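You operate a simulated robot arm through the tools that you are given. There is no shell and no other tool. Be economical: measure what you need, move in short steps, check, and stop when the job is done.

The job below is to be done with a simulated two-armed robot. You get a single attempt, and the scene is never put back.

JOB
Switch the blue switch on. Put the steel cup in the left sink. Pick up the stopper with one hand, pass it to the other hand and put it on the top of the tank bench. Put the square milk chocolate on the top of the tank bench away on the top of the packing bench. Put three of the oval gold chocolates from the top of the packing bench on top of the white carton on the top of the marble slab. Open the right deep drawer. Any order will do.

Only the result counts: the job must be done as asked and must still hold three seconds after the hand-in. Knocking over, shifting, dropping, spilling or breaking anything else fails it. A push-on lid holds only when it is set on centred and level and pressed home; a screw cap is set on level and turned clockwise until tight.

ROBOT AND FRAMES
Two 7-joint arms with two-finger grippers on one trunk, on a base that drives. Base frame: it is fixed to the floor where the robot stands at the start and does not move with it; the origin is under the middle of the robot, x ahead of it, y to its left, z up. Lengths are in mm, angles in rad, forces in N, time in s.
The left shoulder is at the start at [99, 216, 1091], the right one opposite. With the tool pointing down near the work surface each hand reaches from about 340 to 840 mm from the robot's upright axis, wherever it stands, measured 20 degrees to its own side. Places, roughly: blue switch [500, 0, 800]; left sink [-2700, 1400, 700]; oval gold chocolate (4x3x2 cm) [-2600, 700, 900]; right deep drawer [-3300, 2900, 300]; square milk chocolate (3x3x2 cm) [-4100, 1200, 900]; steel cup (6x6x6 cm) [-900, -1100, 800]; stopper (6x6x16 cm) [-1000, -1200, 800]; top of the packing bench [-1800, 900, 900]; top of the tank bench [-4000, 800, 900]; white carton [-4750, 2500, 1000]. Payload 3.18 kg a hand.
The tool frame of a hand sits at the grasp point between the pads (the TCP): z along the fingers, y along the line on which they close. The tips reach 30 mm beyond it. Largest opening 144 mm; the body of the gripper starts 103 mm behind the TCP.
Orientation is told as [roll, pitch, yaw] about the base's x, y, z axes, in that order, counted from this pose: with the fingers straight down and closing along the base's y, the tool's x points along the base's -x, its y along +y and its z along -z.

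CONTROLS
- The arms move only by the tool move_arm. It takes "left_increments", "right_increments" or both (then of equal length, played together; a hand with none holds still); each is one flat list of numbers, 7 for each row, row after row: the shift along the base's x, y, z in units of 250 mm (1.0 is 250 mm), then the turn, a rotation vector about the base's x, y, z in units of 90 degrees (1.0 is 90 degrees), then the closure in counts, from 0 (fully open) to 255 (shut). In form: [x, y, z, rx, ry, rz, fingers, x, y, z, rx, ry, rz, fingers, ...]. A call has 1 to 20 rows; each row is the pose to reach, as a shift and turn from the pose commanded when the call began. A call with a number of a shift or a turn outside -1 to 1 is refused whole. A row lasts 0.2 s, in which the tool goes at most 50 mm and 0.15 rad; a call with a longer step from one row to the next is refused whole, and so is a gripper value outside its range. Where a pose cannot be reached the arm comes as near as it can. A force on the tool above 40 N (or 10 N above the force at the start of the call, whichever is more), or a blocked arm, ends the call early, and 0.2 s more pass. The fingers move at their own pace and stop on an object; they squeeze with about 45 N. The grip force told is the motor's: it shows also when the fingers shut on nothing. Time passes only in rows, and 0.2 s behind the last, so rows that repeat a pose let the fingers close. It gives the time, the measured TCP pose, the force on the tool (base axes), the opening and the grip force at its end, in the units of the frame above (readings bear some noise), with the torque about the TCP (base axes, N m) and any sound that the robot's microphone picked up, and new pictures: "show" is both (left out), scene, wrist or none (wrist: the cameras of the hands that moved).
- Cameras (640 x 400 px; columns grow to the right, rows downward): "scene" is now at [193.3, -10.9, 1256.5]; the picture's right is [-0.15, -0.99, 0.00], its down [-0.75, 0.11, -0.65] and it looks along [0.64, -0.09, -0.76] (base axes); focal length 295 px, centre (320, 200). "left" rides on the left gripper at [76, -16, -143] in its tool frame; the picture's right is [0.21, 0.98, 0.00], its down [-0.84, 0.18, -0.51] and it looks along [-0.50, 0.11, 0.86] (tool axes); focal length 218 px, centre (320, 200). "right" rides on the right gripper at [76, 16, -143] in its tool frame; the picture's right is [-0.21, 0.98, 0.00], its down [-0.84, -0.18, -0.51] and it looks along [-0.50, -0.11, 0.86] (tool axes); focal length 218 px, centre (320, 200). There is no depth. A picture from a camera that has moved, and an enlarged one, comes with that camera's place and axes in the base frame and with its lens.
- lift_body(by): slides the trunk up (or, below 0, down) by that many mm; the arms and the scene camera ride with it, the base frame stays. It gives what a move gives, with no picture.
- drive_base(legs): drives the robot by 1 to 6 legs, each [ahead, left, turn to the left] in mm, mm and rad, along the robot's own axes; the way and the turn of a leg run together, so that a leg with both is an arc; at most 1500 mm and 3.142 rad a leg. The arms and the cameras ride along, it lands a little off, and it stops where it bumps. It gives what a move gives, and a new picture of the scene camera.
- aim_head(pan, tilt): turns the head with the scene camera to pan (to the left, within 1.396 rad either way) and tilt (down, from -0.506 to 1.204), counted from straight ahead of the robot. It gives what a move gives, and a new picture of the scene camera.
- zoom(camera, box): a new picture of the part [left, top, right, bottom] of that camera's present view, enlarged. The clock stands still meanwhile.
- finish_job(): hands the job in; it is judged then, once.

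Go step by step. Nothing tells you exact positions but the pictures and the camera data: compare them with the known pose of the tool, close in by small moves and look again before you grip or let go. The budget is 217 turns and 260 pictures, counting those below and the enlarged ones. Unless the task says otherwise, let go and move clear before handing in.

The tools are called after "Emit:" by a JSON object that holds its "op" and its "data". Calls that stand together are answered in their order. move_arm: Moves the arms, as the interface text tells. Its arguments: {"type":"object","properties":{"left_increments":{"type":"array","items":{"type":"number"}},"right_increments":{"type":"array","items":{"type":"number"}},"show":{"type":"string","enum":["both","scene","wrist","none"]}},"required":[]} The other tools are called the same way: lift_body (by) slides the trunk up or down; drive_base (legs) drives the base; aim_head (pan, tilt) turns the head that bears the scene camera; zoom (camera, box) takes an enlarged picture of a part of a camera's view; finish_job () hands the job in.

At the start:

```text
time_s: 0.0
left_tool_pos: [467.1, 163.8, 940.8]
left_tool_rot: [-0.001, 0.001, 0.002]
left_wrist_force: [-0.4, 0.0, -0.2]
left_wrist_torque: [0.02, -0.03, 0.02]
left_gripper_width: 144.1
left_gripper_force: 0.0
right_tool_pos: [368.2, -201.2, 1030.7]
right_tool_rot: [-0.001, 0.0, 0.0]
right_wrist_force: [-0.5, 0.0, 0.2]
right_wrist_torque: [0.0, 0.0, -0.03]
right_gripper_width: 144.3
right_gripper_force: 0.1
trunk travel left (down, up): [-175.0, 194.0]
robot x, y, heading: [-1.6, -1.8, -0.003]
head pan, tilt: [-0.145, 0.866]
```

scene: 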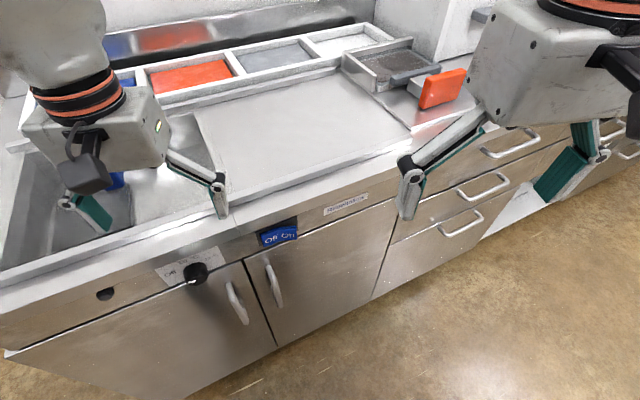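
right: 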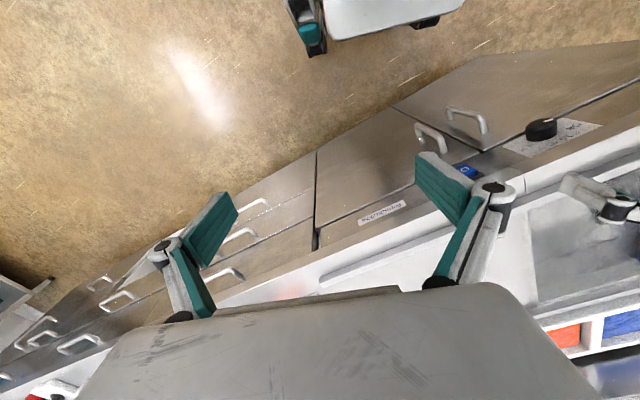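
left: 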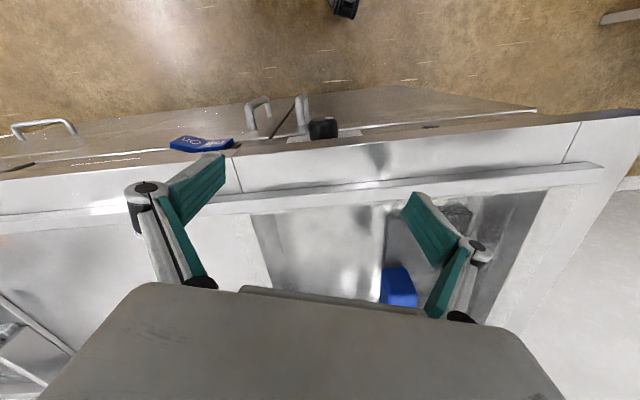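

I see a counter in front with the blue rocker switch on its front panel. I'll zoom in on it first.

Emit:
{"op": "zoom", "data": {"camera": "scene", "box": [150, 200, 350, 325]}}

Emit:
{"op": "zoom", "data": {"camera": "left", "box": [120, 90, 280, 190]}}

```text
3.20 times, centred on (250, 262) of scene
camera zoom: at [193.3, -10.9, 1256.5], right [-0.15, -0.99, 0.0], down [-0.75, 0.11, -0.65], along [0.64, -0.09, -0.76], focal length 943 px, centre (544, 0)
```

zoom: 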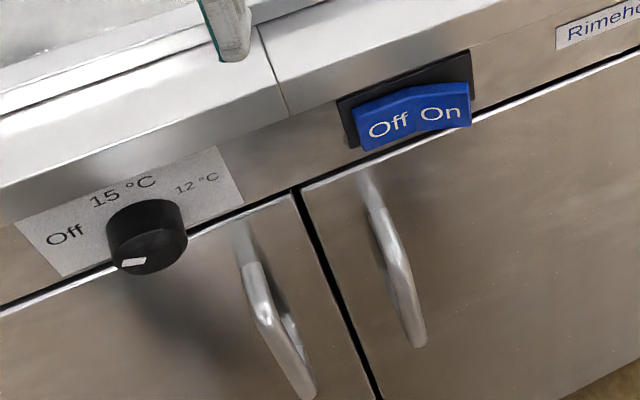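

```text
4.00 times, centred on (200, 140) of left
camera zoom: at [390.3, 148.2, 1083.8], right [-0.21, 0.98, 0.0], down [0.84, 0.18, 0.51], along [0.49, 0.11, -0.86], focal length 873 px, centre (800, 440)
```

zoom: 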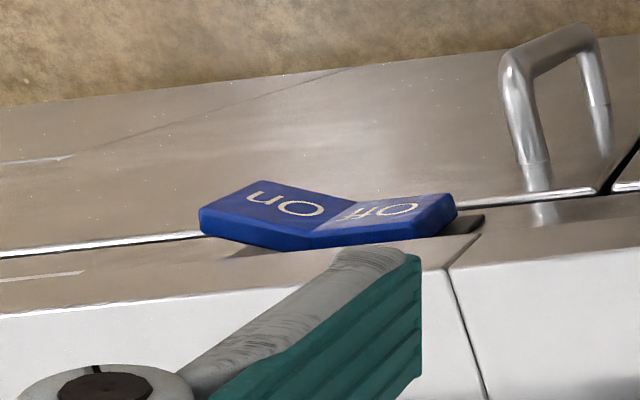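

The blue rocker reads Off; the "On" half sits at about (498, 5, 807) and sticks out. I'll bring the closed left hand in front of it, then push.

Emit:
{"op": "move_arm", "data": {"left_increments": [-0.06, -0.16, 0, 0, 0, 0, 255, -0.12, -0.33, 0, 0, 0, 0, 255, -0.18, -0.49, 0, 0, 0, 0, 255, -0.228, -0.656, 0, 0, 0, 0, 255, -0.228, -0.67, -0.16, 0, 0, 0, 255, -0.228, -0.67, -0.32, 0, 0, 0, 255, -0.228, -0.67, -0.46, 0, 0, 0, 255, -0.228, -0.67, -0.46, 0, 0, 0, 255]}}

```text
time_s: 1.8
left_tool_pos: [407.3, -2.7, 824.4]
left_tool_rot: [-0.003, 0.001, 0.005]
left_wrist_force: [0.4, -0.2, -0.1]
left_wrist_torque: [0.0, -0.01, 0.07]
left_gripper_width: 0.0
left_gripper_force: 30.6
right_tool_pos: [366.2, -201.6, 1030.5]
right_tool_rot: [-0.002, -0.001, -0.001]
right_wrist_force: [-0.1, -0.3, 0.1]
right_wrist_torque: [0.01, -0.02, -0.02]
right_gripper_width: 143.8
right_gripper_force: 0.0
trunk travel left (down, up): [-175.0, 194.0]
robot x, y, heading: [-2.2, 2.3, 0.0]
head pan, tilt: [-0.145, 0.866]
camera scene: at [192.9, -10.9, 1256.6], right [-0.15, -0.99, 0.0], down [-0.75, 0.11, -0.65], along [0.64, -0.09, -0.76], focal length 295 px, centre (320, 200)
camera left: at [331.1, -19.1, 967.7], right [-0.21, 0.98, 0.0], down [0.84, 0.18, 0.51], along [0.5, 0.11, -0.86], focal length 218 px, centre (320, 200)
```

scene: 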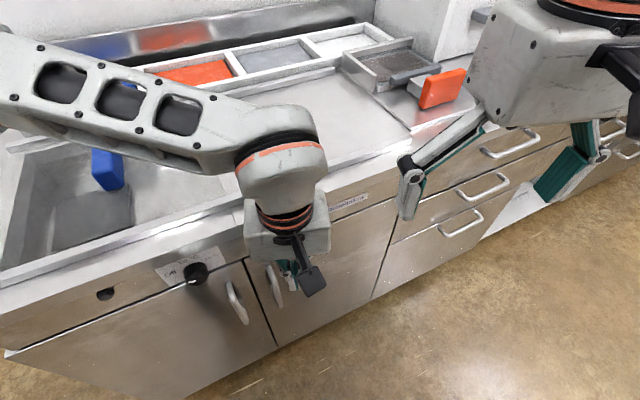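
left: 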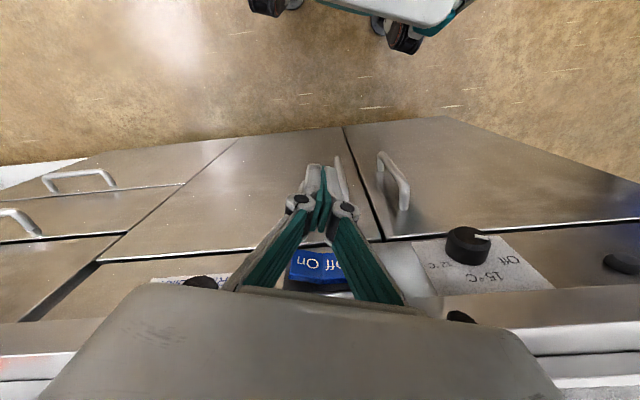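

The closed fingertips are in front of the On half. Pushing forward now.

Emit:
{"op": "move_arm", "data": {"left_increments": [0.15, -0.02, 0, 0, 0, 0, 255, 0.28, -0.03, 0, 0, 0, 0, 255, 0.32, -0.02, 0, 0, 0, 0, 255, 0.35, -0.02, 0, 0, 0, 0, 255, 0.38, -0.01, 0, 0, 0, 0, 255, 0.41, -0.005, 0, 0, 0, 0, 255], "show": "wrist"}}

```text
time_s: 3.0
left_tool_pos: [488.6, -10.9, 822.5]
left_tool_rot: [0.002, 0.02, -0.009]
left_wrist_force: [-11.7, -3.2, 6.4]
left_wrist_torque: [0.4, -0.69, 0.09]
left_gripper_width: 0.0
left_gripper_force: 31.0
right_tool_pos: [364.8, -201.2, 1030.6]
right_tool_rot: [0.001, -0.001, 0.0]
right_wrist_force: [0.8, 0.2, -0.1]
right_wrist_torque: [-0.06, 0.02, 0.02]
right_gripper_width: 144.0
right_gripper_force: 0.0
trunk travel left (down, up): [-175.0, 194.0]
robot x, y, heading: [2.7, -1.4, 0.001]
head pan, tilt: [-0.145, 0.866]
stopped in row 5 (left hand): the force on the tool passed its limit at 47 N (the readings are from after the stop); the commanded pose is now the measured one
camera left: at [414.2, -25.4, 968.0], right [-0.2, 0.98, 0.01], down [0.85, 0.17, 0.49], along [0.48, 0.1, -0.87], focal length 218 px, centre (320, 200)
```

left: 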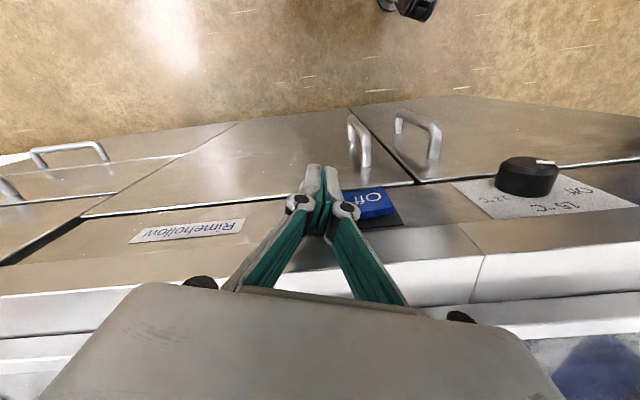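

It seems pressed. I'll back off and inspect.

Emit:
{"op": "move_arm", "data": {"left_increments": [-0.15, 0, 0, 0, 0, 0, 255, -0.3, 0, 0, 0, 0, 0, 255, -0.4, 0.1, 0.1, 0, 0, 0, 255, -0.4, 0.25, 0.2, 0, 0, 0, 255, -0.4, 0.4, 0.35, 0, 0, 0, 255], "show": "none"}}

Emit:
{"op": "zoom", "data": {"camera": "left", "box": [160, 150, 320, 250]}}

Emit:
{"op": "zoom", "data": {"camera": "scene", "box": [150, 200, 350, 325]}}

```text
refused: row 5 steps farther than a row can; nothing moved
```

```text
4.00 times, centred on (240, 200) of left
camera zoom: at [414.2, -25.4, 968.0], right [-0.2, 0.98, 0.01], down [0.85, 0.17, 0.49], along [0.48, 0.1, -0.87], focal length 873 px, centre (640, 200)
```

zoom: 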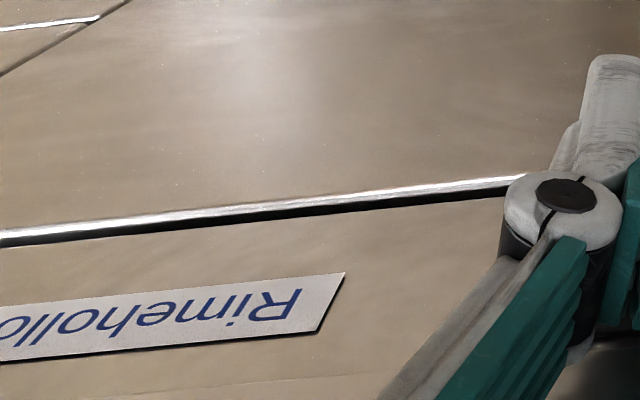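

```text
3.20 times, centred on (250, 262) of scene
camera zoom: at [191.9, -11.0, 1256.7], right [-0.15, -0.99, 0.0], down [-0.75, 0.11, -0.65], along [0.64, -0.09, -0.76], focal length 943 px, centre (544, 0)
```

zoom: 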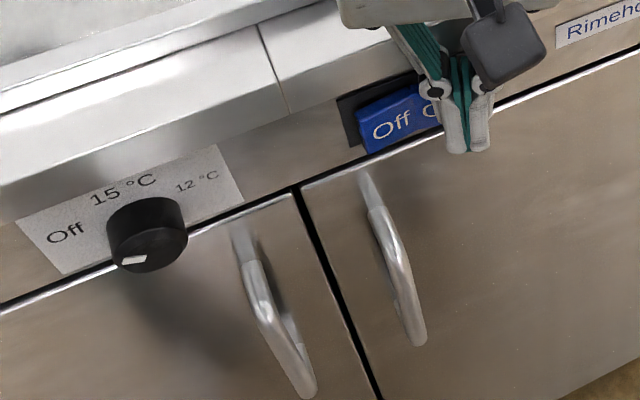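

Backing off with smaller steps.

Emit:
{"op": "move_arm", "data": {"left_increments": [-0.15, 0, 0, 0, 0, 0, 255, -0.3, 0, 0, 0, 0, 0, 255, -0.4, 0.08, 0.1, 0, 0, 0, 255, -0.4, 0.2, 0.2, 0, 0, 0, 255, -0.4, 0.32, 0.3, 0, 0, 0, 255, -0.4, 0.44, 0.4, 0, 0, 0, 255], "show": "none"}}

Emit:
{"op": "zoom", "data": {"camera": "scene", "box": [150, 200, 350, 325]}}

Emit:
{"op": "zoom", "data": {"camera": "left", "box": [100, 100, 420, 300]}}

```text
time_s: 4.4
left_tool_pos: [388.7, 101.7, 923.3]
left_tool_rot: [0.003, 0.018, -0.007]
left_wrist_force: [-1.2, 0.8, 0.1]
left_wrist_torque: [-0.01, -0.04, -0.01]
left_gripper_width: 0.1
left_gripper_force: 30.8
right_tool_pos: [366.8, -200.8, 1030.2]
right_tool_rot: [0.001, -0.001, 0.001]
right_wrist_force: [-0.6, 0.2, 0.4]
right_wrist_torque: [-0.02, 0.02, 0.02]
right_gripper_width: 143.8
right_gripper_force: 0.1
trunk travel left (down, up): [-175.0, 194.0]
robot x, y, heading: [1.5, 0.1, 0.002]
head pan, tilt: [-0.145, 0.866]
```

```text
3.20 times, centred on (250, 262) of scene
camera zoom: at [192.1, -10.2, 1256.6], right [-0.15, -0.99, 0.0], down [-0.75, 0.11, -0.65], along [0.64, -0.09, -0.76], focal length 943 px, centre (544, 0)
```

zoom: 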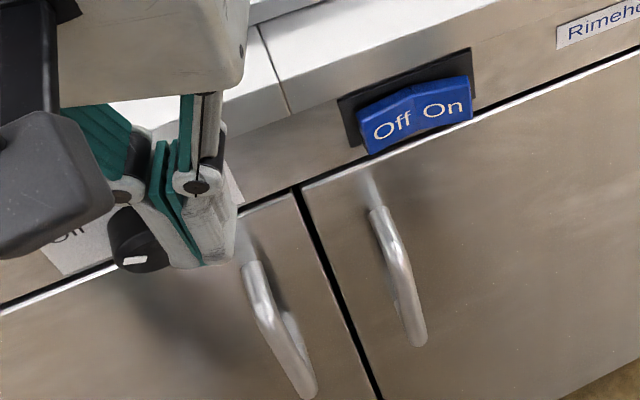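

```text
2.00 times, centred on (260, 200) of left
camera zoom: at [314.9, 85.5, 1067.9], right [-0.2, 0.98, 0.0], down [0.85, 0.17, 0.49], along [0.48, 0.1, -0.87], focal length 436 px, centre (440, 200)
```

zoom: 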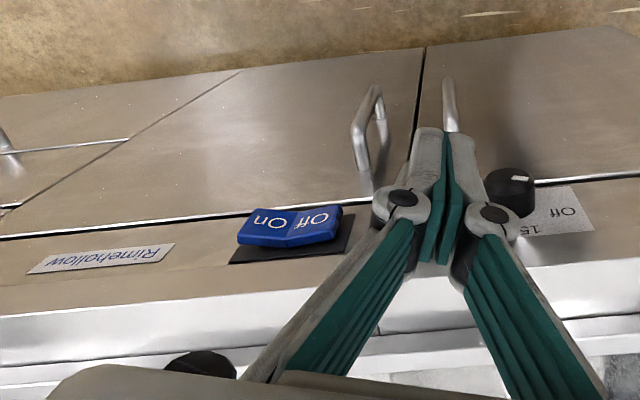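

Emit:
{"op": "zoom", "data": {"camera": "left", "box": [200, 190, 280, 240]}}

Emit:
{"op": "zoom", "data": {"camera": "scene", "box": [250, 210, 314, 250]}}

```text
8.00 times, centred on (240, 215) of left
camera zoom: at [314.9, 85.5, 1067.9], right [-0.2, 0.98, 0.0], down [0.85, 0.17, 0.49], along [0.48, 0.1, -0.87], focal length 1746 px, centre (960, 80)
```

zoom: 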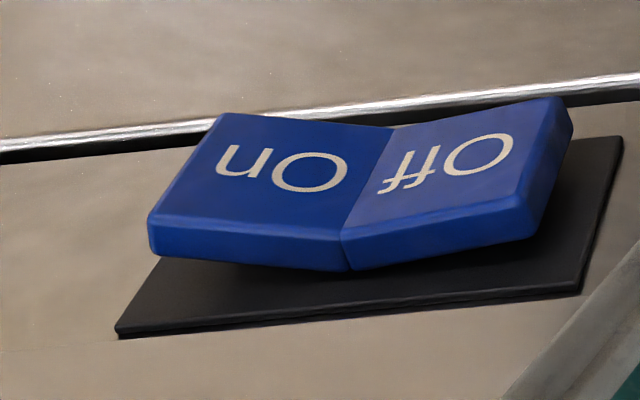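

```text
10.00 times, centred on (282, 230) of scene
camera zoom: at [192.1, -10.2, 1256.6], right [-0.15, -0.99, 0.0], down [-0.75, 0.11, -0.65], along [0.64, -0.09, -0.76], focal length 2946 px, centre (700, -100)
```

zoom: 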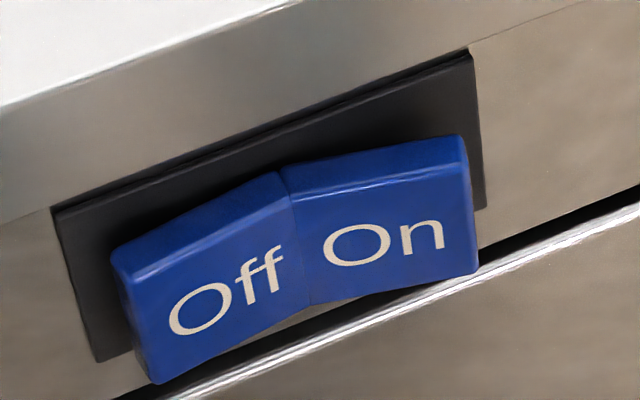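

Measuring the rocker against its plate, it rotated only part of the way (the finger likely met the counter lip). I'll push again with the fingers tilted so the tips lead.

Emit:
{"op": "move_arm", "data": {"left_increments": [0, -0.09, -0.06, 0, -0.08, 0, 255, 0, -0.18, -0.12, 0, -0.16, 0, 255, 0, -0.27, -0.18, 0, -0.24, 0, 255, 0, -0.36, -0.25, 0, -0.32, 0, 255, 0, -0.44, -0.32, 0, -0.38, 0, 255, 0.1, -0.44, -0.39, 0, -0.38, 0, 255, 0.2, -0.44, -0.39, 0, -0.38, 0, 255, 0.2, -0.44, -0.39, 0, -0.38, 0, 255], "show": "scene"}}

Emit:
{"op": "zoom", "data": {"camera": "scene", "box": [200, 200, 360, 300]}}

```text
time_s: 6.2
left_tool_pos: [448.7, -10.6, 831.7]
left_tool_rot: [-0.024, -0.583, 0.028]
left_wrist_force: [-0.1, 0.3, 0.9]
left_wrist_torque: [0.02, -0.01, -0.04]
left_gripper_width: 0.0
left_gripper_force: 30.4
right_tool_pos: [366.4, -201.0, 1028.9]
right_tool_rot: [-0.002, -0.001, -0.001]
right_wrist_force: [-0.7, -1.3, 0.3]
right_wrist_torque: [-0.03, -0.03, 0.01]
right_gripper_width: 143.8
right_gripper_force: 0.1
trunk travel left (down, up): [-175.0, 194.0]
robot x, y, heading: [-2.6, 1.1, -0.001]
head pan, tilt: [-0.145, 0.866]
camera scene: at [192.1, -11.1, 1256.6], right [-0.15, -0.99, 0.0], down [-0.75, 0.11, -0.65], along [0.64, -0.09, -0.76], focal length 295 px, centre (320, 200)
```

scene: 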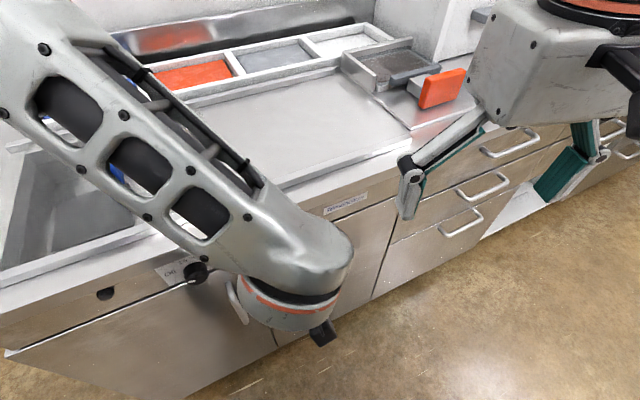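

```text
4.00 times, centred on (280, 250) of scene
camera zoom: at [192.1, -11.1, 1256.6], right [-0.15, -0.99, 0.0], down [-0.75, 0.11, -0.65], along [0.64, -0.09, -0.76], focal length 1178 px, centre (480, 0)
```

zoom: 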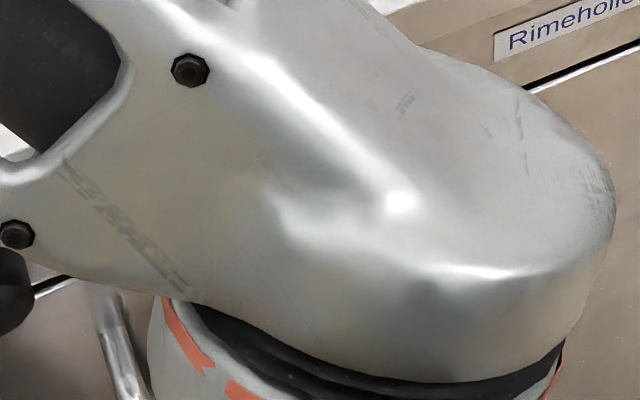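

Emit:
{"op": "move_arm", "data": {"left_increments": [0.04, 0, -0.02, 0, 0, 0, 255, 0.08, 0, -0.025, 0, 0, 0, 255, 0.12, 0, -0.025, 0, 0, 0, 255, 0.15, 0.005, -0.025, 0, 0, 0, 255, 0.18, 0.01, -0.025, 0, 0, 0, 255, 0.21, 0.01, -0.025, 0, 0, 0, 255, 0.24, 0.015, -0.025, 0, 0, 0, 255], "show": "wrist"}}

```text
time_s: 7.6
left_tool_pos: [482.2, -8.9, 814.6]
left_tool_rot: [0.005, -0.561, -0.016]
left_wrist_force: [-15.0, -2.6, 6.4]
left_wrist_torque: [0.04, 0.13, 0.06]
left_gripper_width: 0.0
left_gripper_force: 30.5
right_tool_pos: [365.9, -201.6, 1029.9]
right_tool_rot: [0.0, 0.002, 0.0]
right_wrist_force: [-0.8, -0.3, 0.1]
right_wrist_torque: [0.01, 0.05, 0.0]
right_gripper_width: 144.0
right_gripper_force: 0.1
trunk travel left (down, up): [-175.0, 194.0]
robot x, y, heading: [-3.7, 0.2, -0.0]
head pan, tilt: [-0.145, 0.866]
heard: click
stopped in row 7 (left hand): the force on the tool passed its limit at 46 N (the readings are from after the stop); the commanded pose is now the measured one
camera left: at [340.8, -22.5, 895.8], right [-0.16, 0.98, -0.11], down [0.44, 0.17, 0.88], along [0.88, 0.09, -0.46], focal length 218 px, centre (320, 200)
```

left: 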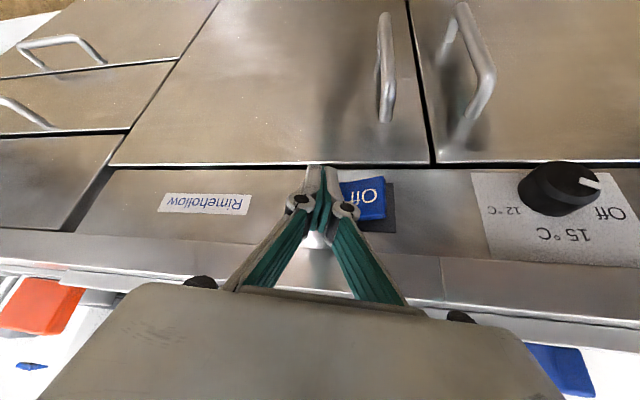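

A click: the switch latched on. I'll back away, level the hand, and check.

Emit:
{"op": "move_arm", "data": {"left_increments": [-0.15, 0, 0, 0, 0, 0, 255, -0.25, 0.08, 0.08, 0, 0.07, 0, 255, -0.35, 0.16, 0.18, 0, 0.15, 0, 255, -0.4, 0.28, 0.28, 0, 0.22, 0, 255, -0.42, 0.42, 0.38, 0, 0.29, 0, 255, -0.42, 0.56, 0.48, 0, 0.36, 0, 255, -0.42, 0.7, 0.58, 0, 0.36, 0, 255, -0.42, 0.8, 0.7, 0, 0.36, 0, 255], "show": "none"}}

Emit:
{"op": "zoom", "data": {"camera": "scene", "box": [250, 210, 314, 250]}}

Emit:
{"op": "aim_head", "data": {"pan": -1.39, "tilt": 0.5}}

```text
time_s: 9.4
left_tool_pos: [379.2, 193.9, 991.3]
left_tool_rot: [-0.002, 0.0, -0.014]
left_wrist_force: [0.2, 0.3, -0.2]
left_wrist_torque: [0.0, -0.01, -0.01]
left_gripper_width: 0.0
left_gripper_force: 30.6
right_tool_pos: [366.0, -200.8, 1030.9]
right_tool_rot: [0.001, -0.001, 0.0]
right_wrist_force: [-0.7, -0.3, 0.5]
right_wrist_torque: [-0.03, -0.03, 0.0]
right_gripper_width: 143.8
right_gripper_force: 0.1
trunk travel left (down, up): [-175.0, 194.0]
robot x, y, heading: [-5.0, 1.8, -0.001]
head pan, tilt: [-0.145, 0.866]
```

```text
10.00 times, centred on (282, 230) of scene
camera zoom: at [191.7, -10.6, 1256.6], right [-0.15, -0.99, 0.0], down [-0.75, 0.11, -0.65], along [0.64, -0.09, -0.76], focal length 2946 px, centre (700, -100)
```

zoom: 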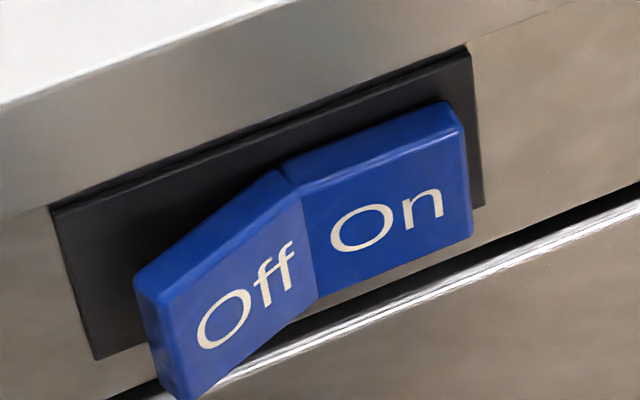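

```text
time_s: 10.8
left_tool_pos: [379.5, 193.4, 990.7]
left_tool_rot: [-0.003, -0.002, -0.015]
left_wrist_force: [-0.3, -0.1, -0.9]
left_wrist_torque: [0.01, -0.01, -0.01]
left_gripper_width: 0.2
left_gripper_force: 30.1
right_tool_pos: [365.2, -200.0, 1029.9]
right_tool_rot: [0.0, 0.002, -0.001]
right_wrist_force: [0.8, -0.1, -0.5]
right_wrist_torque: [-0.01, -0.01, 0.0]
right_gripper_width: 144.0
right_gripper_force: 0.0
trunk travel left (down, up): [-175.0, 194.0]
robot x, y, heading: [-0.3, -4.0, 0.004]
head pan, tilt: [-1.389, 0.499]
camera scene: at [132.0, -89.3, 1287.6], right [-0.98, -0.18, 0.0], down [-0.09, 0.47, -0.88], along [0.16, -0.86, -0.48], focal length 295 px, centre (320, 200)
```

scene: 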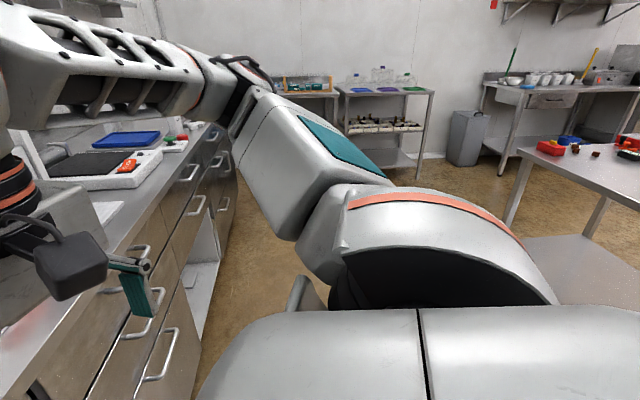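

The switch now clearly shows On pressed. Next the table with cup and stopper is behind-right; I'll back off a little, turn right and look.

Emit:
{"op": "drive_base", "data": {"legs": [[-150, 0, 0], [0, 0, -1.57]]}}

Emit:
{"op": "aim_head", "data": {"pan": -0.7, "tilt": 0.4}}

```text
time_s: 16.0
left_tool_pos: [48.2, -376.8, 990.7]
left_tool_rot: [-0.002, -0.001, -1.569]
left_wrist_force: [1.3, 0.0, -0.5]
left_wrist_torque: [0.03, 0.01, 0.01]
left_gripper_width: 0.1
left_gripper_force: 30.5
right_tool_pos: [-346.6, -369.3, 1029.4]
right_tool_rot: [0.0, 0.001, -1.555]
right_wrist_force: [0.1, -0.5, -0.1]
right_wrist_torque: [0.0, -0.01, 0.01]
right_gripper_width: 143.7
right_gripper_force: 0.0
trunk travel left (down, up): [-175.0, 194.0]
robot x, y, heading: [-152.2, 0.8, -1.557]
head pan, tilt: [-1.389, 0.499]
camera scene: at [-239.0, -135.6, 1287.7], right [-0.2, 0.98, 0.0], down [0.47, 0.09, -0.88], along [-0.86, -0.17, -0.48], focal length 295 px, centre (320, 200)
```

scene: 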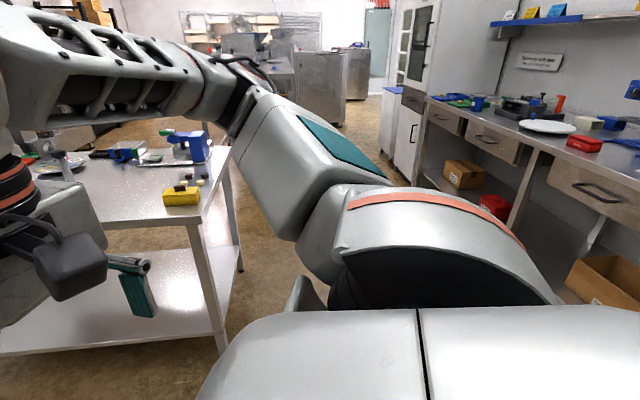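

```text
time_s: 17.0
left_tool_pos: [48.4, -378.7, 992.8]
left_tool_rot: [-0.001, -0.001, -1.568]
left_wrist_force: [-1.0, 0.5, 0.4]
left_wrist_torque: [-0.01, -0.02, 0.03]
left_gripper_width: 0.1
left_gripper_force: 31.1
right_tool_pos: [-346.3, -370.2, 1030.7]
right_tool_rot: [0.001, 0.001, -1.557]
right_wrist_force: [0.0, -0.5, 0.5]
right_wrist_torque: [0.02, 0.02, 0.0]
right_gripper_width: 143.9
right_gripper_force: 0.0
trunk travel left (down, up): [-175.0, 194.0]
robot x, y, heading: [-149.7, 0.1, -1.554]
head pan, tilt: [-0.7, 0.4]
camera scene: at [-208.3, -189.5, 1296.8], right [-0.77, 0.63, 0.0], down [0.25, 0.3, -0.92], along [-0.58, -0.71, -0.39], focal length 295 px, centre (320, 200)
```

scene: 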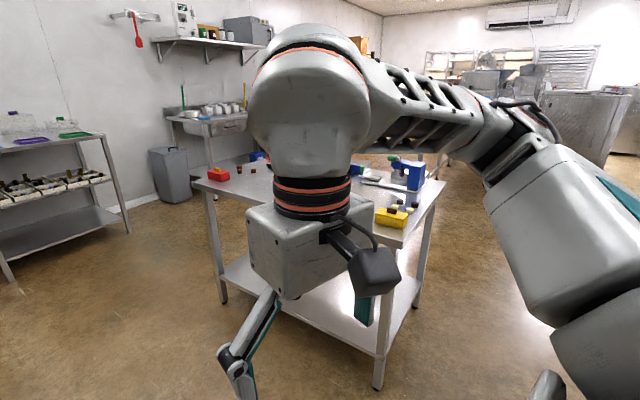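

The table is ahead-right; turn to face it.

Emit:
{"op": "drive_base", "data": {"legs": [[0, 0, -0.63]]}}

Emit:
{"op": "aim_head", "data": {"pan": 0, "tilt": 0.45}}

```text
time_s: 19.1
left_tool_pos: [-208.9, -421.9, 992.0]
left_tool_rot: [0.0, -0.002, -2.191]
left_wrist_force: [0.2, 0.0, -0.5]
left_wrist_torque: [-0.03, 0.01, 0.0]
left_gripper_width: 0.1
left_gripper_force: 30.7
right_tool_pos: [-523.7, -186.7, 1030.4]
right_tool_rot: [0.0, 0.002, -2.178]
right_wrist_force: [0.0, 0.5, 0.8]
right_wrist_torque: [0.0, 0.02, 0.0]
right_gripper_width: 144.0
right_gripper_force: 0.1
trunk travel left (down, up): [-175.0, 194.0]
robot x, y, heading: [-150.5, 1.8, -2.177]
head pan, tilt: [-0.7, 0.4]
camera scene: at [-308.3, -120.8, 1296.8], right [-0.26, 0.97, 0.0], down [0.38, 0.1, -0.92], along [-0.89, -0.24, -0.39], focal length 295 px, centre (320, 200)
```

scene: 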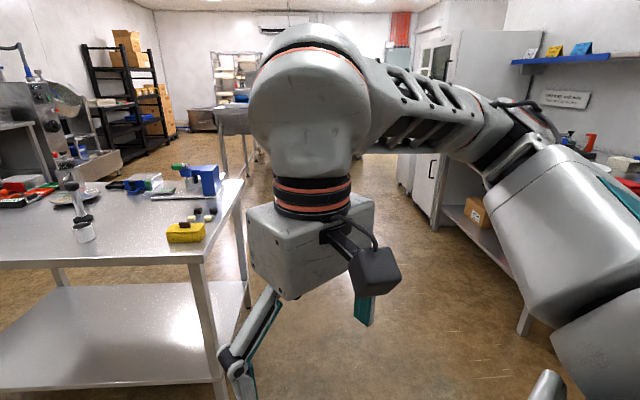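

```text
time_s: 20.2
left_tool_pos: [-208.5, -423.1, 990.6]
left_tool_rot: [-0.001, -0.002, -2.188]
left_wrist_force: [0.2, 0.4, 0.5]
left_wrist_torque: [-0.05, -0.04, -0.01]
left_gripper_width: 0.0
left_gripper_force: 31.0
right_tool_pos: [-524.8, -186.5, 1030.2]
right_tool_rot: [0.0, 0.002, -2.176]
right_wrist_force: [-0.2, 0.5, 0.2]
right_wrist_torque: [-0.01, 0.0, 0.01]
right_gripper_width: 144.0
right_gripper_force: 0.2
trunk travel left (down, up): [-175.0, 194.0]
robot x, y, heading: [-151.2, -3.9, -2.173]
head pan, tilt: [0.0, 0.45]
camera scene: at [-271.1, -172.3, 1292.1], right [-0.82, 0.57, 0.0], down [0.25, 0.36, -0.9], along [-0.51, -0.74, -0.44], focal length 295 px, centre (320, 200)
```

scene: 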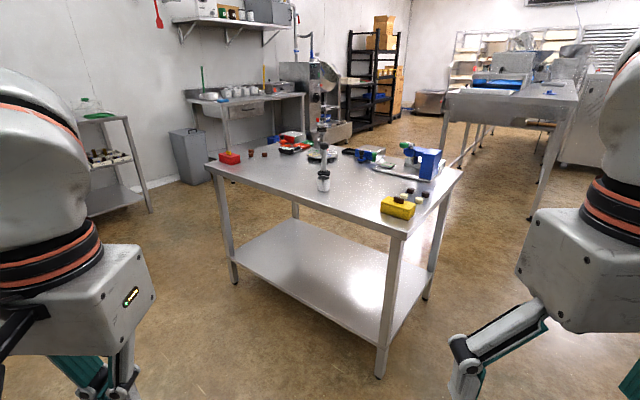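

Emit:
{"op": "zoom", "data": {"camera": "scene", "box": [210, 110, 370, 210]}}

Emit:
{"op": "zoom", "data": {"camera": "scene", "box": [330, 120, 490, 220]}}

```text
4.00 times, centred on (290, 160) of scene
camera zoom: at [-271.1, -172.3, 1292.1], right [-0.82, 0.57, 0.0], down [0.25, 0.36, -0.9], along [-0.51, -0.74, -0.44], focal length 1178 px, centre (440, 360)
```

zoom: 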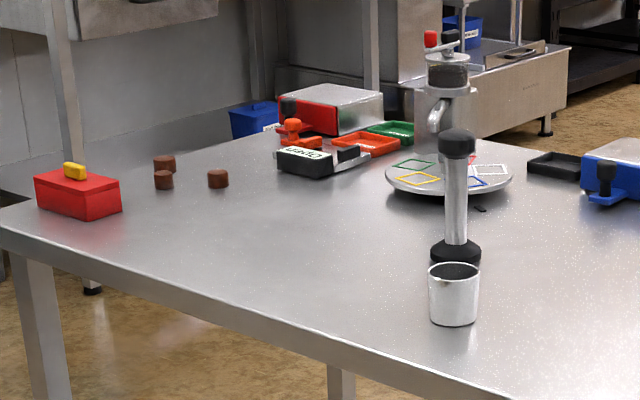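

```text
4.00 times, centred on (410, 170) of scene
camera zoom: at [-271.1, -172.3, 1292.1], right [-0.82, 0.57, 0.0], down [0.25, 0.36, -0.9], along [-0.51, -0.74, -0.44], focal length 1178 px, centre (-40, 320)
```

zoom: 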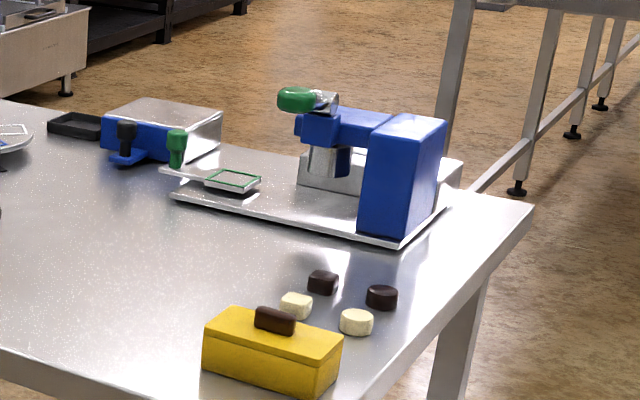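

I see the cup with the stopper just behind it near the table's front edge. I'll drive closer, facing that edge squarely.

Emit:
{"op": "drive_base", "data": {"legs": [[600, 160, 0], [0, 0, -0.66]]}}

Emit:
{"op": "aim_head", "data": {"pan": 0.2, "tilt": 0.7}}

```text
time_s: 25.4
left_tool_pos: [-652.2, -894.4, 990.8]
left_tool_rot: [-0.002, -0.002, -2.815]
left_wrist_force: [-0.3, 0.2, 0.9]
left_wrist_torque: [-0.02, -0.05, 0.02]
left_gripper_width: 0.0
left_gripper_force: 30.5
right_tool_pos: [-771.0, -519.3, 1029.9]
right_tool_rot: [0.001, 0.001, -2.8]
right_wrist_force: [-0.1, 0.6, -0.8]
right_wrist_torque: [0.0, -0.01, -0.02]
right_gripper_width: 144.0
right_gripper_force: 0.1
trunk travel left (down, up): [-175.0, 194.0]
robot x, y, heading: [-353.9, -587.9, -2.802]
head pan, tilt: [0.0, 0.45]
camera scene: at [-557.1, -656.3, 1292.1], right [-0.33, 0.94, 0.0], down [0.41, 0.14, -0.9], along [-0.85, -0.3, -0.44], focal length 295 px, centre (320, 200)
```

scene: 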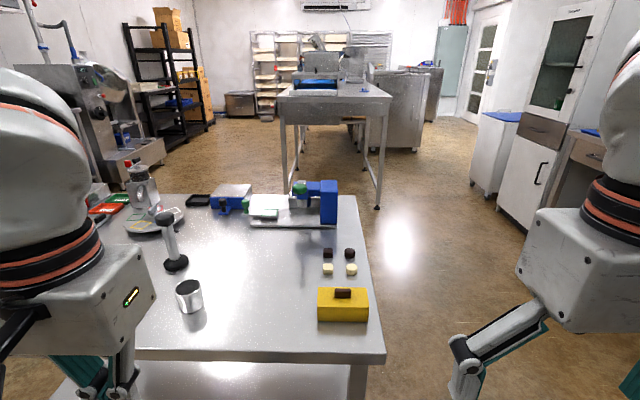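

```text
time_s: 26.2
left_tool_pos: [-651.4, -896.9, 990.6]
left_tool_rot: [-0.001, -0.001, -2.815]
left_wrist_force: [0.0, -1.0, 0.0]
left_wrist_torque: [0.0, -0.01, 0.04]
left_gripper_width: 0.3
left_gripper_force: 30.5
right_tool_pos: [-771.9, -519.3, 1029.8]
right_tool_rot: [-0.002, 0.001, -2.803]
right_wrist_force: [0.0, -0.6, 0.0]
right_wrist_torque: [0.0, -0.01, -0.01]
right_gripper_width: 144.1
right_gripper_force: 0.1
trunk travel left (down, up): [-175.0, 194.0]
robot x, y, heading: [-354.6, -584.0, -2.8]
head pan, tilt: [0.201, 0.7]
camera scene: at [-543.2, -669.6, 1270.0], right [-0.51, 0.86, 0.0], down [0.55, 0.33, -0.77], along [-0.66, -0.39, -0.64], focal length 295 px, centre (320, 200)
```

scene: 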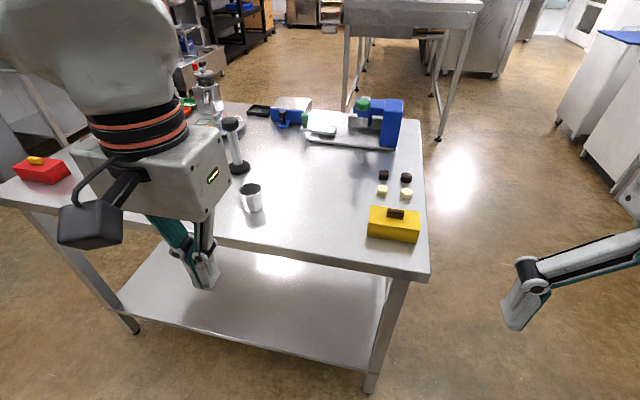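

Triangulation puts the tabletop at z≈800, cup at about (-912,-1075), stopper at about (-1020,-1218). I'll close in.

Emit:
{"op": "drive_base", "data": {"legs": [[0, 175, 0], [130, 0, 0]]}}

Emit:
{"op": "aim_head", "data": {"pan": 0.0, "tilt": 0.85}}

```text
time_s: 29.2
left_tool_pos: [-717.1, -1096.5, 989.6]
left_tool_rot: [-0.001, 0.001, -2.818]
left_wrist_force: [-0.1, -1.3, -0.7]
left_wrist_torque: [0.0, -0.03, 0.0]
left_gripper_width: 0.2
left_gripper_force: 30.0
right_tool_pos: [-834.5, -718.7, 1029.8]
right_tool_rot: [-0.001, 0.002, -2.805]
right_wrist_force: [-0.4, -0.2, -0.5]
right_wrist_torque: [0.03, -0.04, 0.01]
right_gripper_width: 144.3
right_gripper_force: 0.1
trunk travel left (down, up): [-175.0, 194.0]
robot x, y, heading: [-420.0, -784.1, -2.811]
head pan, tilt: [0.201, 0.7]
camera scene: at [-607.2, -870.4, 1269.9], right [-0.51, 0.86, 0.0], down [0.55, 0.33, -0.76], along [-0.66, -0.39, -0.64], focal length 295 px, centre (320, 200)
```

scene: 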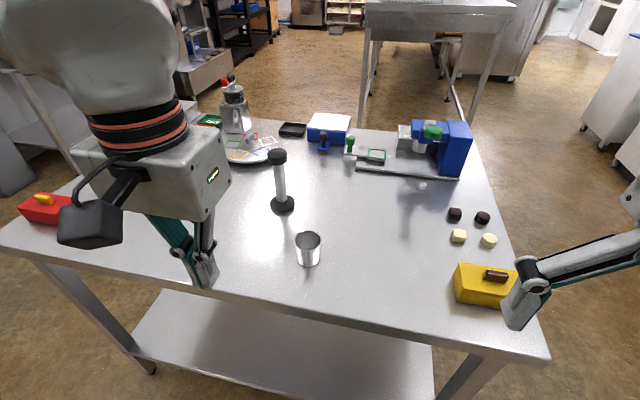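

```text
time_s: 29.9
left_tool_pos: [-714.9, -1096.4, 989.8]
left_tool_rot: [-0.001, -0.001, -2.82]
left_wrist_force: [-0.2, 0.0, -0.7]
left_wrist_torque: [0.06, -0.01, -0.03]
left_gripper_width: 0.1
left_gripper_force: 31.0
right_tool_pos: [-834.0, -719.0, 1029.7]
right_tool_rot: [0.001, 0.0, -2.805]
right_wrist_force: [0.2, -0.3, -0.4]
right_wrist_torque: [-0.01, 0.02, 0.0]
right_gripper_width: 143.9
right_gripper_force: 0.0
trunk travel left (down, up): [-175.0, 194.0]
robot x, y, heading: [-420.6, -787.4, -2.805]
head pan, tilt: [0.0, 0.85]
camera scene: at [-607.1, -852.4, 1257.8], right [-0.33, 0.94, 0.0], down [0.71, 0.25, -0.66], along [-0.62, -0.22, -0.75], focal length 295 px, centre (320, 200)
```

scene: 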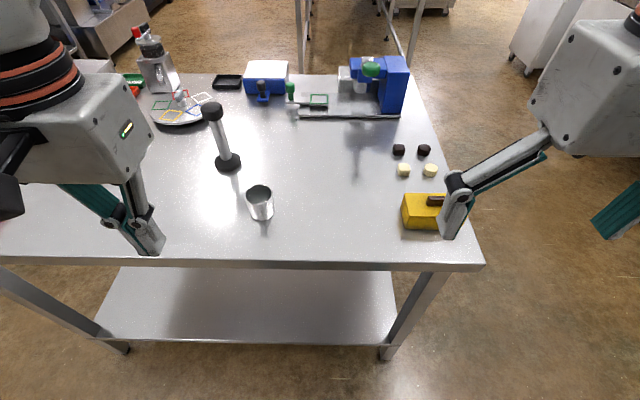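

Emit:
{"op": "zoom", "data": {"camera": "scene", "box": [160, 90, 320, 240]}}

Emit:
{"op": "zoom", "data": {"camera": "left", "box": [0, 0, 640, 400]}}

```text
2.67 times, centred on (240, 165) of scene
camera zoom: at [-607.1, -852.4, 1257.8], right [-0.33, 0.94, 0.0], down [0.71, 0.25, -0.66], along [-0.62, -0.22, -0.75], focal length 786 px, centre (533, 293)
```

zoom: 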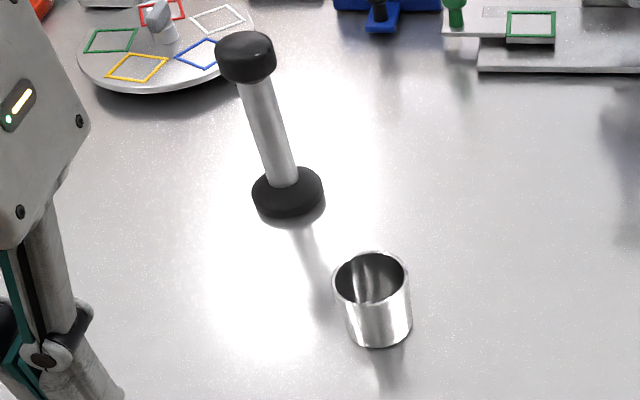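

```text
1.00 times, centred on (320, 200) of left (not enlarged: the box is as wide or as high as the picture)
camera zoom: at [-649.3, -1055.6, 1134.7], right [0.51, -0.86, 0.0], down [-0.74, -0.44, 0.51], along [-0.44, -0.26, -0.86], focal length 218 px, centre (320, 200)
```

zoom: 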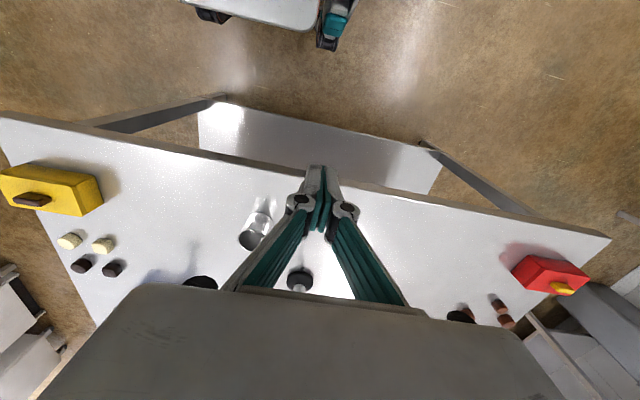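

Stopper axis at about (-1018,-1221), knob z≈925–960. Moving the left hand above it with fingers partly open.

Emit:
{"op": "move_arm", "data": {"left_increments": [0, 0, 0.12, 0, 0, 0, 78, -0.15, -0.062, 0.16, 0, 0, 0, 78, -0.3, -0.124, 0.16, 0, 0, 0, 78, -0.45, -0.186, 0.16, 0, 0, 0, 78, -0.6, -0.248, 0.16, 0, 0, 0, 78, -0.75, -0.31, 0.16, 0, 0, 0, 78, -0.9, -0.37, 0.16, 0, 0, 0, 78, -0.9, -0.37, 0.16, 0, 0, 0, 78], "show": "both"}}

```text
time_s: 31.7
left_tool_pos: [-940.1, -1186.7, 1033.4]
left_tool_rot: [-0.001, -0.001, -2.818]
left_wrist_force: [-0.2, 0.1, 0.4]
left_wrist_torque: [0.0, 0.02, 0.01]
left_gripper_width: 100.0
left_gripper_force: 0.1
right_tool_pos: [-832.9, -717.6, 1030.6]
right_tool_rot: [-0.001, 0.0, -2.805]
right_wrist_force: [-0.5, 1.0, 0.5]
right_wrist_torque: [-0.03, -0.01, 0.01]
right_gripper_width: 144.1
right_gripper_force: 0.0
trunk travel left (down, up): [-175.0, 194.0]
robot x, y, heading: [-417.6, -788.1, -2.804]
head pan, tilt: [0.0, 0.85]
camera scene: at [-606.7, -852.5, 1257.9], right [-0.33, 0.94, 0.0], down [0.71, 0.25, -0.66], along [-0.62, -0.22, -0.75], focal length 295 px, centre (320, 200)
camera left: at [-873.1, -1146.7, 1176.7], right [0.51, -0.86, 0.0], down [-0.74, -0.44, 0.51], along [-0.44, -0.26, -0.86], focal length 218 px, centre (320, 200)
```

scene: 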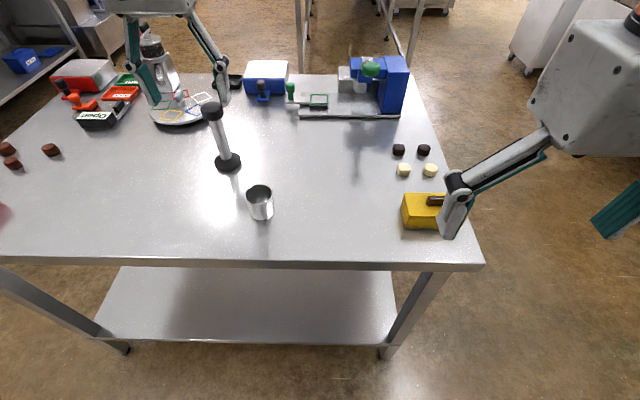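
left: 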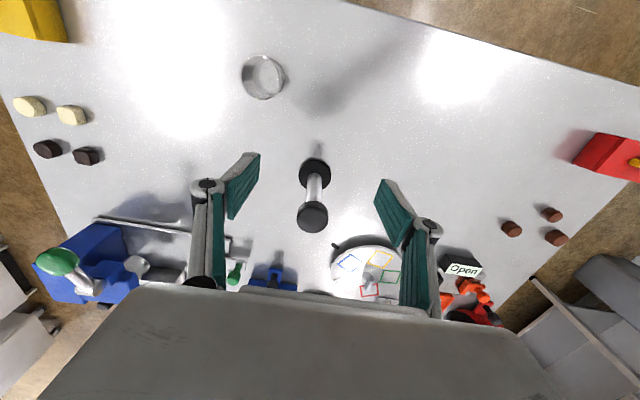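

Both views agree on the knob at (-1015,-1219). Moving over and descending.

Emit:
{"op": "move_arm", "data": {"left_increments": [-0.15, -0.063, 0, 0, 0, 0, 78, -0.296, -0.127, 0, 0, 0, 0, 78, -0.296, -0.127, -0.12, 0, 0, 0, 78, -0.296, -0.127, -0.24, 0, 0, 0, 78, -0.296, -0.127, -0.36, 0, 0, 0, 78, -0.296, -0.127, -0.36, 0, 0, 0, 78], "show": "both"}}

```text
time_s: 33.1
left_tool_pos: [-1012.3, -1219.3, 941.1]
left_tool_rot: [-0.001, -0.006, -2.819]
left_wrist_force: [0.8, 0.0, -0.2]
left_wrist_torque: [-0.01, 0.05, -0.03]
left_gripper_width: 100.1
left_gripper_force: 0.0
left hand out of reach, approached as far as the arm can: row 1, 2, 3, 4
right_tool_pos: [-830.6, -718.1, 1031.7]
right_tool_rot: [-0.001, -0.004, -2.804]
right_wrist_force: [0.2, -1.0, 0.9]
right_wrist_torque: [-0.02, 0.05, -0.03]
right_gripper_width: 144.1
right_gripper_force: 0.1
trunk travel left (down, up): [-175.0, 194.0]
robot x, y, heading: [-419.1, -787.4, -2.809]
head pan, tilt: [0.0, 0.85]
camera scene: at [-604.6, -851.5, 1258.7], right [-0.33, 0.94, 0.0], down [0.71, 0.25, -0.66], along [-0.62, -0.22, -0.75], focal length 295 px, centre (320, 200)
camera left: at [-944.3, -1179.8, 1084.8], right [0.51, -0.86, 0.0], down [-0.74, -0.44, 0.51], along [-0.44, -0.26, -0.86], focal length 218 px, centre (320, 200)
```

scene: 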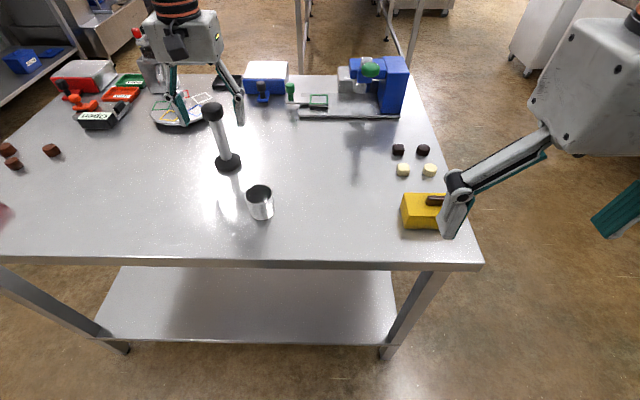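
left: 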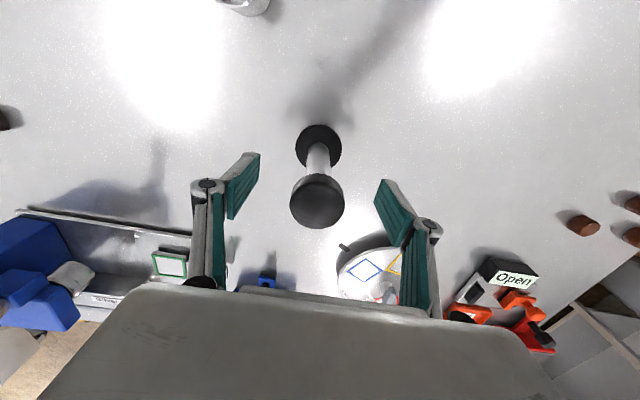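

The knob is centred between the pads. Closing.

Emit:
{"op": "move_arm", "data": {"left_increments": [0, 0, 0, 0, 0, 0, 255, 0, 0, 0, 0, 0, 0, 255, 0, 0, 0, 0, 0, 0, 255], "show": "wrist"}}

```text
time_s: 33.9
left_tool_pos: [-1013.0, -1220.9, 938.4]
left_tool_rot: [-0.002, 0.0, -2.821]
left_wrist_force: [0.2, -0.7, -0.3]
left_wrist_torque: [0.01, -0.01, 0.02]
left_gripper_width: 39.6
left_gripper_force: 44.6
right_tool_pos: [-833.2, -717.7, 1030.5]
right_tool_rot: [0.002, 0.003, -2.806]
right_wrist_force: [1.1, 0.0, 0.6]
right_wrist_torque: [0.02, 0.04, 0.04]
right_gripper_width: 144.0
right_gripper_force: 0.1
trunk travel left (down, up): [-175.0, 194.0]
robot x, y, heading: [-421.7, -790.5, -2.802]
head pan, tilt: [0.0, 0.85]
camera left: at [-946.2, -1180.7, 1081.6], right [0.51, -0.86, 0.0], down [-0.74, -0.44, 0.51], along [-0.44, -0.26, -0.86], focal length 218 px, centre (320, 200)
```

left: 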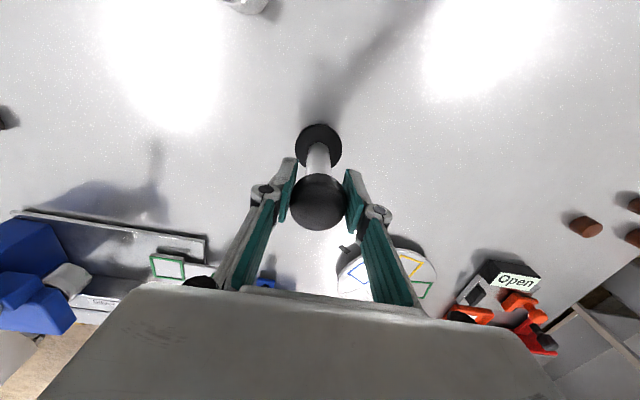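

Gripped. Lift and bring it in front of the trunk for the handover.

Emit:
{"op": "move_arm", "data": {"left_increments": [0, 0, 0.1, 0, 0, 0, 255, 0, 0, 0.28, 0, 0, 0, 255, 0, 0, 0.45, 0, 0, 0, 255, 0, 0, 0.6, 0, 0, 0, 255, 0.09, 0.14, 0.6, 0, 0, 0, 255, 0.19, 0.28, 0.6, 0, 0, 0, 255, 0.28, 0.42, 0.6, 0, 0, 0, 255, 0.38, 0.56, 0.6, 0, 0, 0, 255, 0.47, 0.7, 0.6, 0, 0, 0, 255, 0.56, 0.84, 0.6, 0, 0, 0, 255, 0.56, 0.84, 0.6, 0, 0, 0, 255], "show": "scene"}}

```text
time_s: 36.3
left_tool_pos: [-877.8, -1011.0, 1093.4]
left_tool_rot: [-0.001, 0.0, -2.818]
left_wrist_force: [0.3, 0.0, -1.9]
left_wrist_torque: [0.05, -0.03, 0.02]
left_gripper_width: 39.8
left_gripper_force: 45.1
left hand out of reach, approached as far as the arm can: row 1, 2, 3, 4, 5, 6
right_tool_pos: [-835.0, -719.0, 1029.7]
right_tool_rot: [0.0, 0.002, -2.805]
right_wrist_force: [-0.6, 0.0, -1.0]
right_wrist_torque: [0.01, 0.0, 0.05]
right_gripper_width: 143.9
right_gripper_force: 0.1
trunk travel left (down, up): [-175.0, 194.0]
robot x, y, heading: [-420.8, -788.6, -2.802]
head pan, tilt: [0.0, 0.85]
camera scene: at [-607.6, -853.0, 1257.5], right [-0.33, 0.94, 0.0], down [0.71, 0.25, -0.66], along [-0.62, -0.22, -0.75], focal length 295 px, centre (320, 200)
```

scene: 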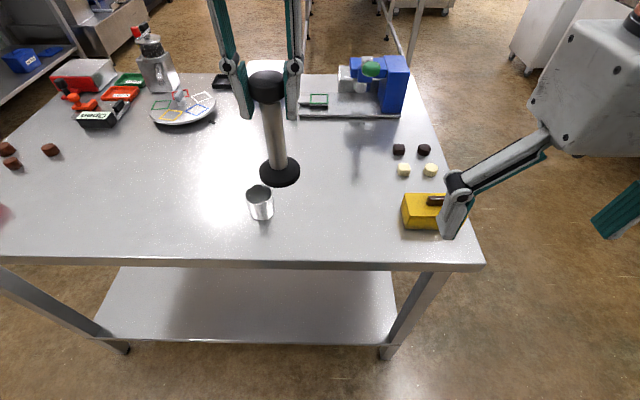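

Now bring the right hand to a pre-grasp, tilted 45° and pointing at the shaft below the left fingers.

Emit:
{"op": "move_arm", "data": {"right_increments": [0.0095, -0.1165, 0.0375, -0.033, 0.0535, 0.033, 113, 0.019, -0.233, 0.075, -0.066, 0.107, 0.066, 113, 0.0285, -0.3495, 0.1125, -0.099, 0.1605, 0.099, 113, 0.038, -0.466, 0.15, -0.1325, 0.214, 0.1315, 113, 0.0475, -0.5825, 0.1875, -0.1656, 0.2675, 0.1644, 113, 0.057, -0.699, 0.225, -0.1988, 0.321, 0.197, 113, 0.0665, -0.8155, 0.2625, -0.232, 0.3745, 0.23, 113, 0.076, -0.932, 0.3, -0.265, 0.428, 0.263, 113, 0.076, -0.932, 0.3, -0.265, 0.428, 0.263, 113], "show": "both"}}

```text
time_s: 38.3
left_tool_pos: [-877.3, -1011.2, 1092.6]
left_tool_rot: [-0.001, 0.001, -2.818]
left_wrist_force: [-0.1, 0.2, -1.8]
left_wrist_torque: [0.05, -0.05, 0.04]
left_gripper_width: 39.9
left_gripper_force: 45.1
right_tool_pos: [-820.2, -950.8, 1099.4]
right_tool_rot: [0.005, -0.768, -2.393]
right_wrist_force: [0.4, 0.8, -0.1]
right_wrist_torque: [0.02, 0.02, 0.02]
right_gripper_width: 80.1
right_gripper_force: 0.0
trunk travel left (down, up): [-175.0, 194.0]
robot x, y, heading: [-420.0, -790.7, -2.807]
head pan, tilt: [0.0, 0.85]
camera scene: at [-613.2, -853.0, 1266.9], right [-0.32, 0.95, 0.0], down [0.63, 0.21, -0.74], along [-0.7, -0.24, -0.67], focal length 295 px, centre (320, 200)
camera right: at [-696.7, -857.1, 1149.7], right [0.56, -0.82, 0.15], down [-0.31, -0.04, 0.95], along [-0.77, -0.58, -0.28], focal length 218 px, centre (320, 200)
```

scene: 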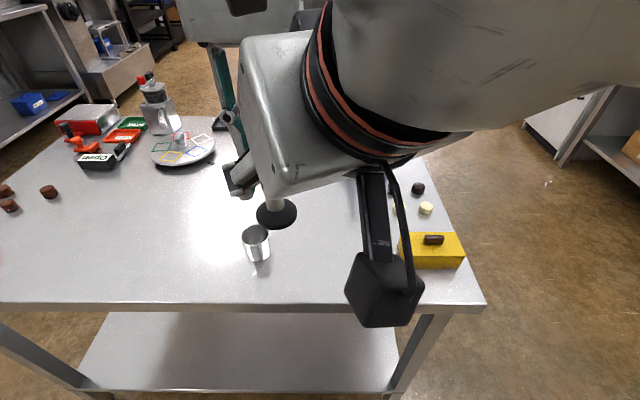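
right: 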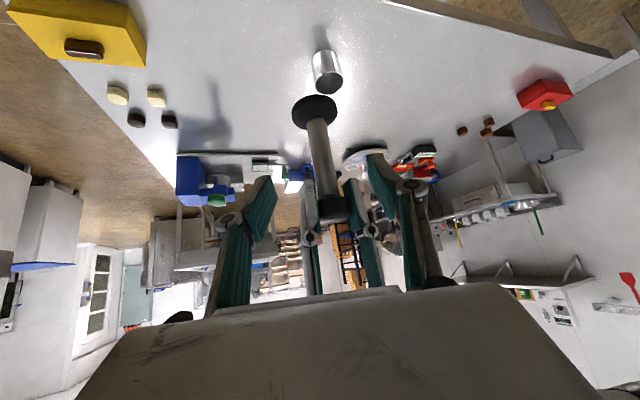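

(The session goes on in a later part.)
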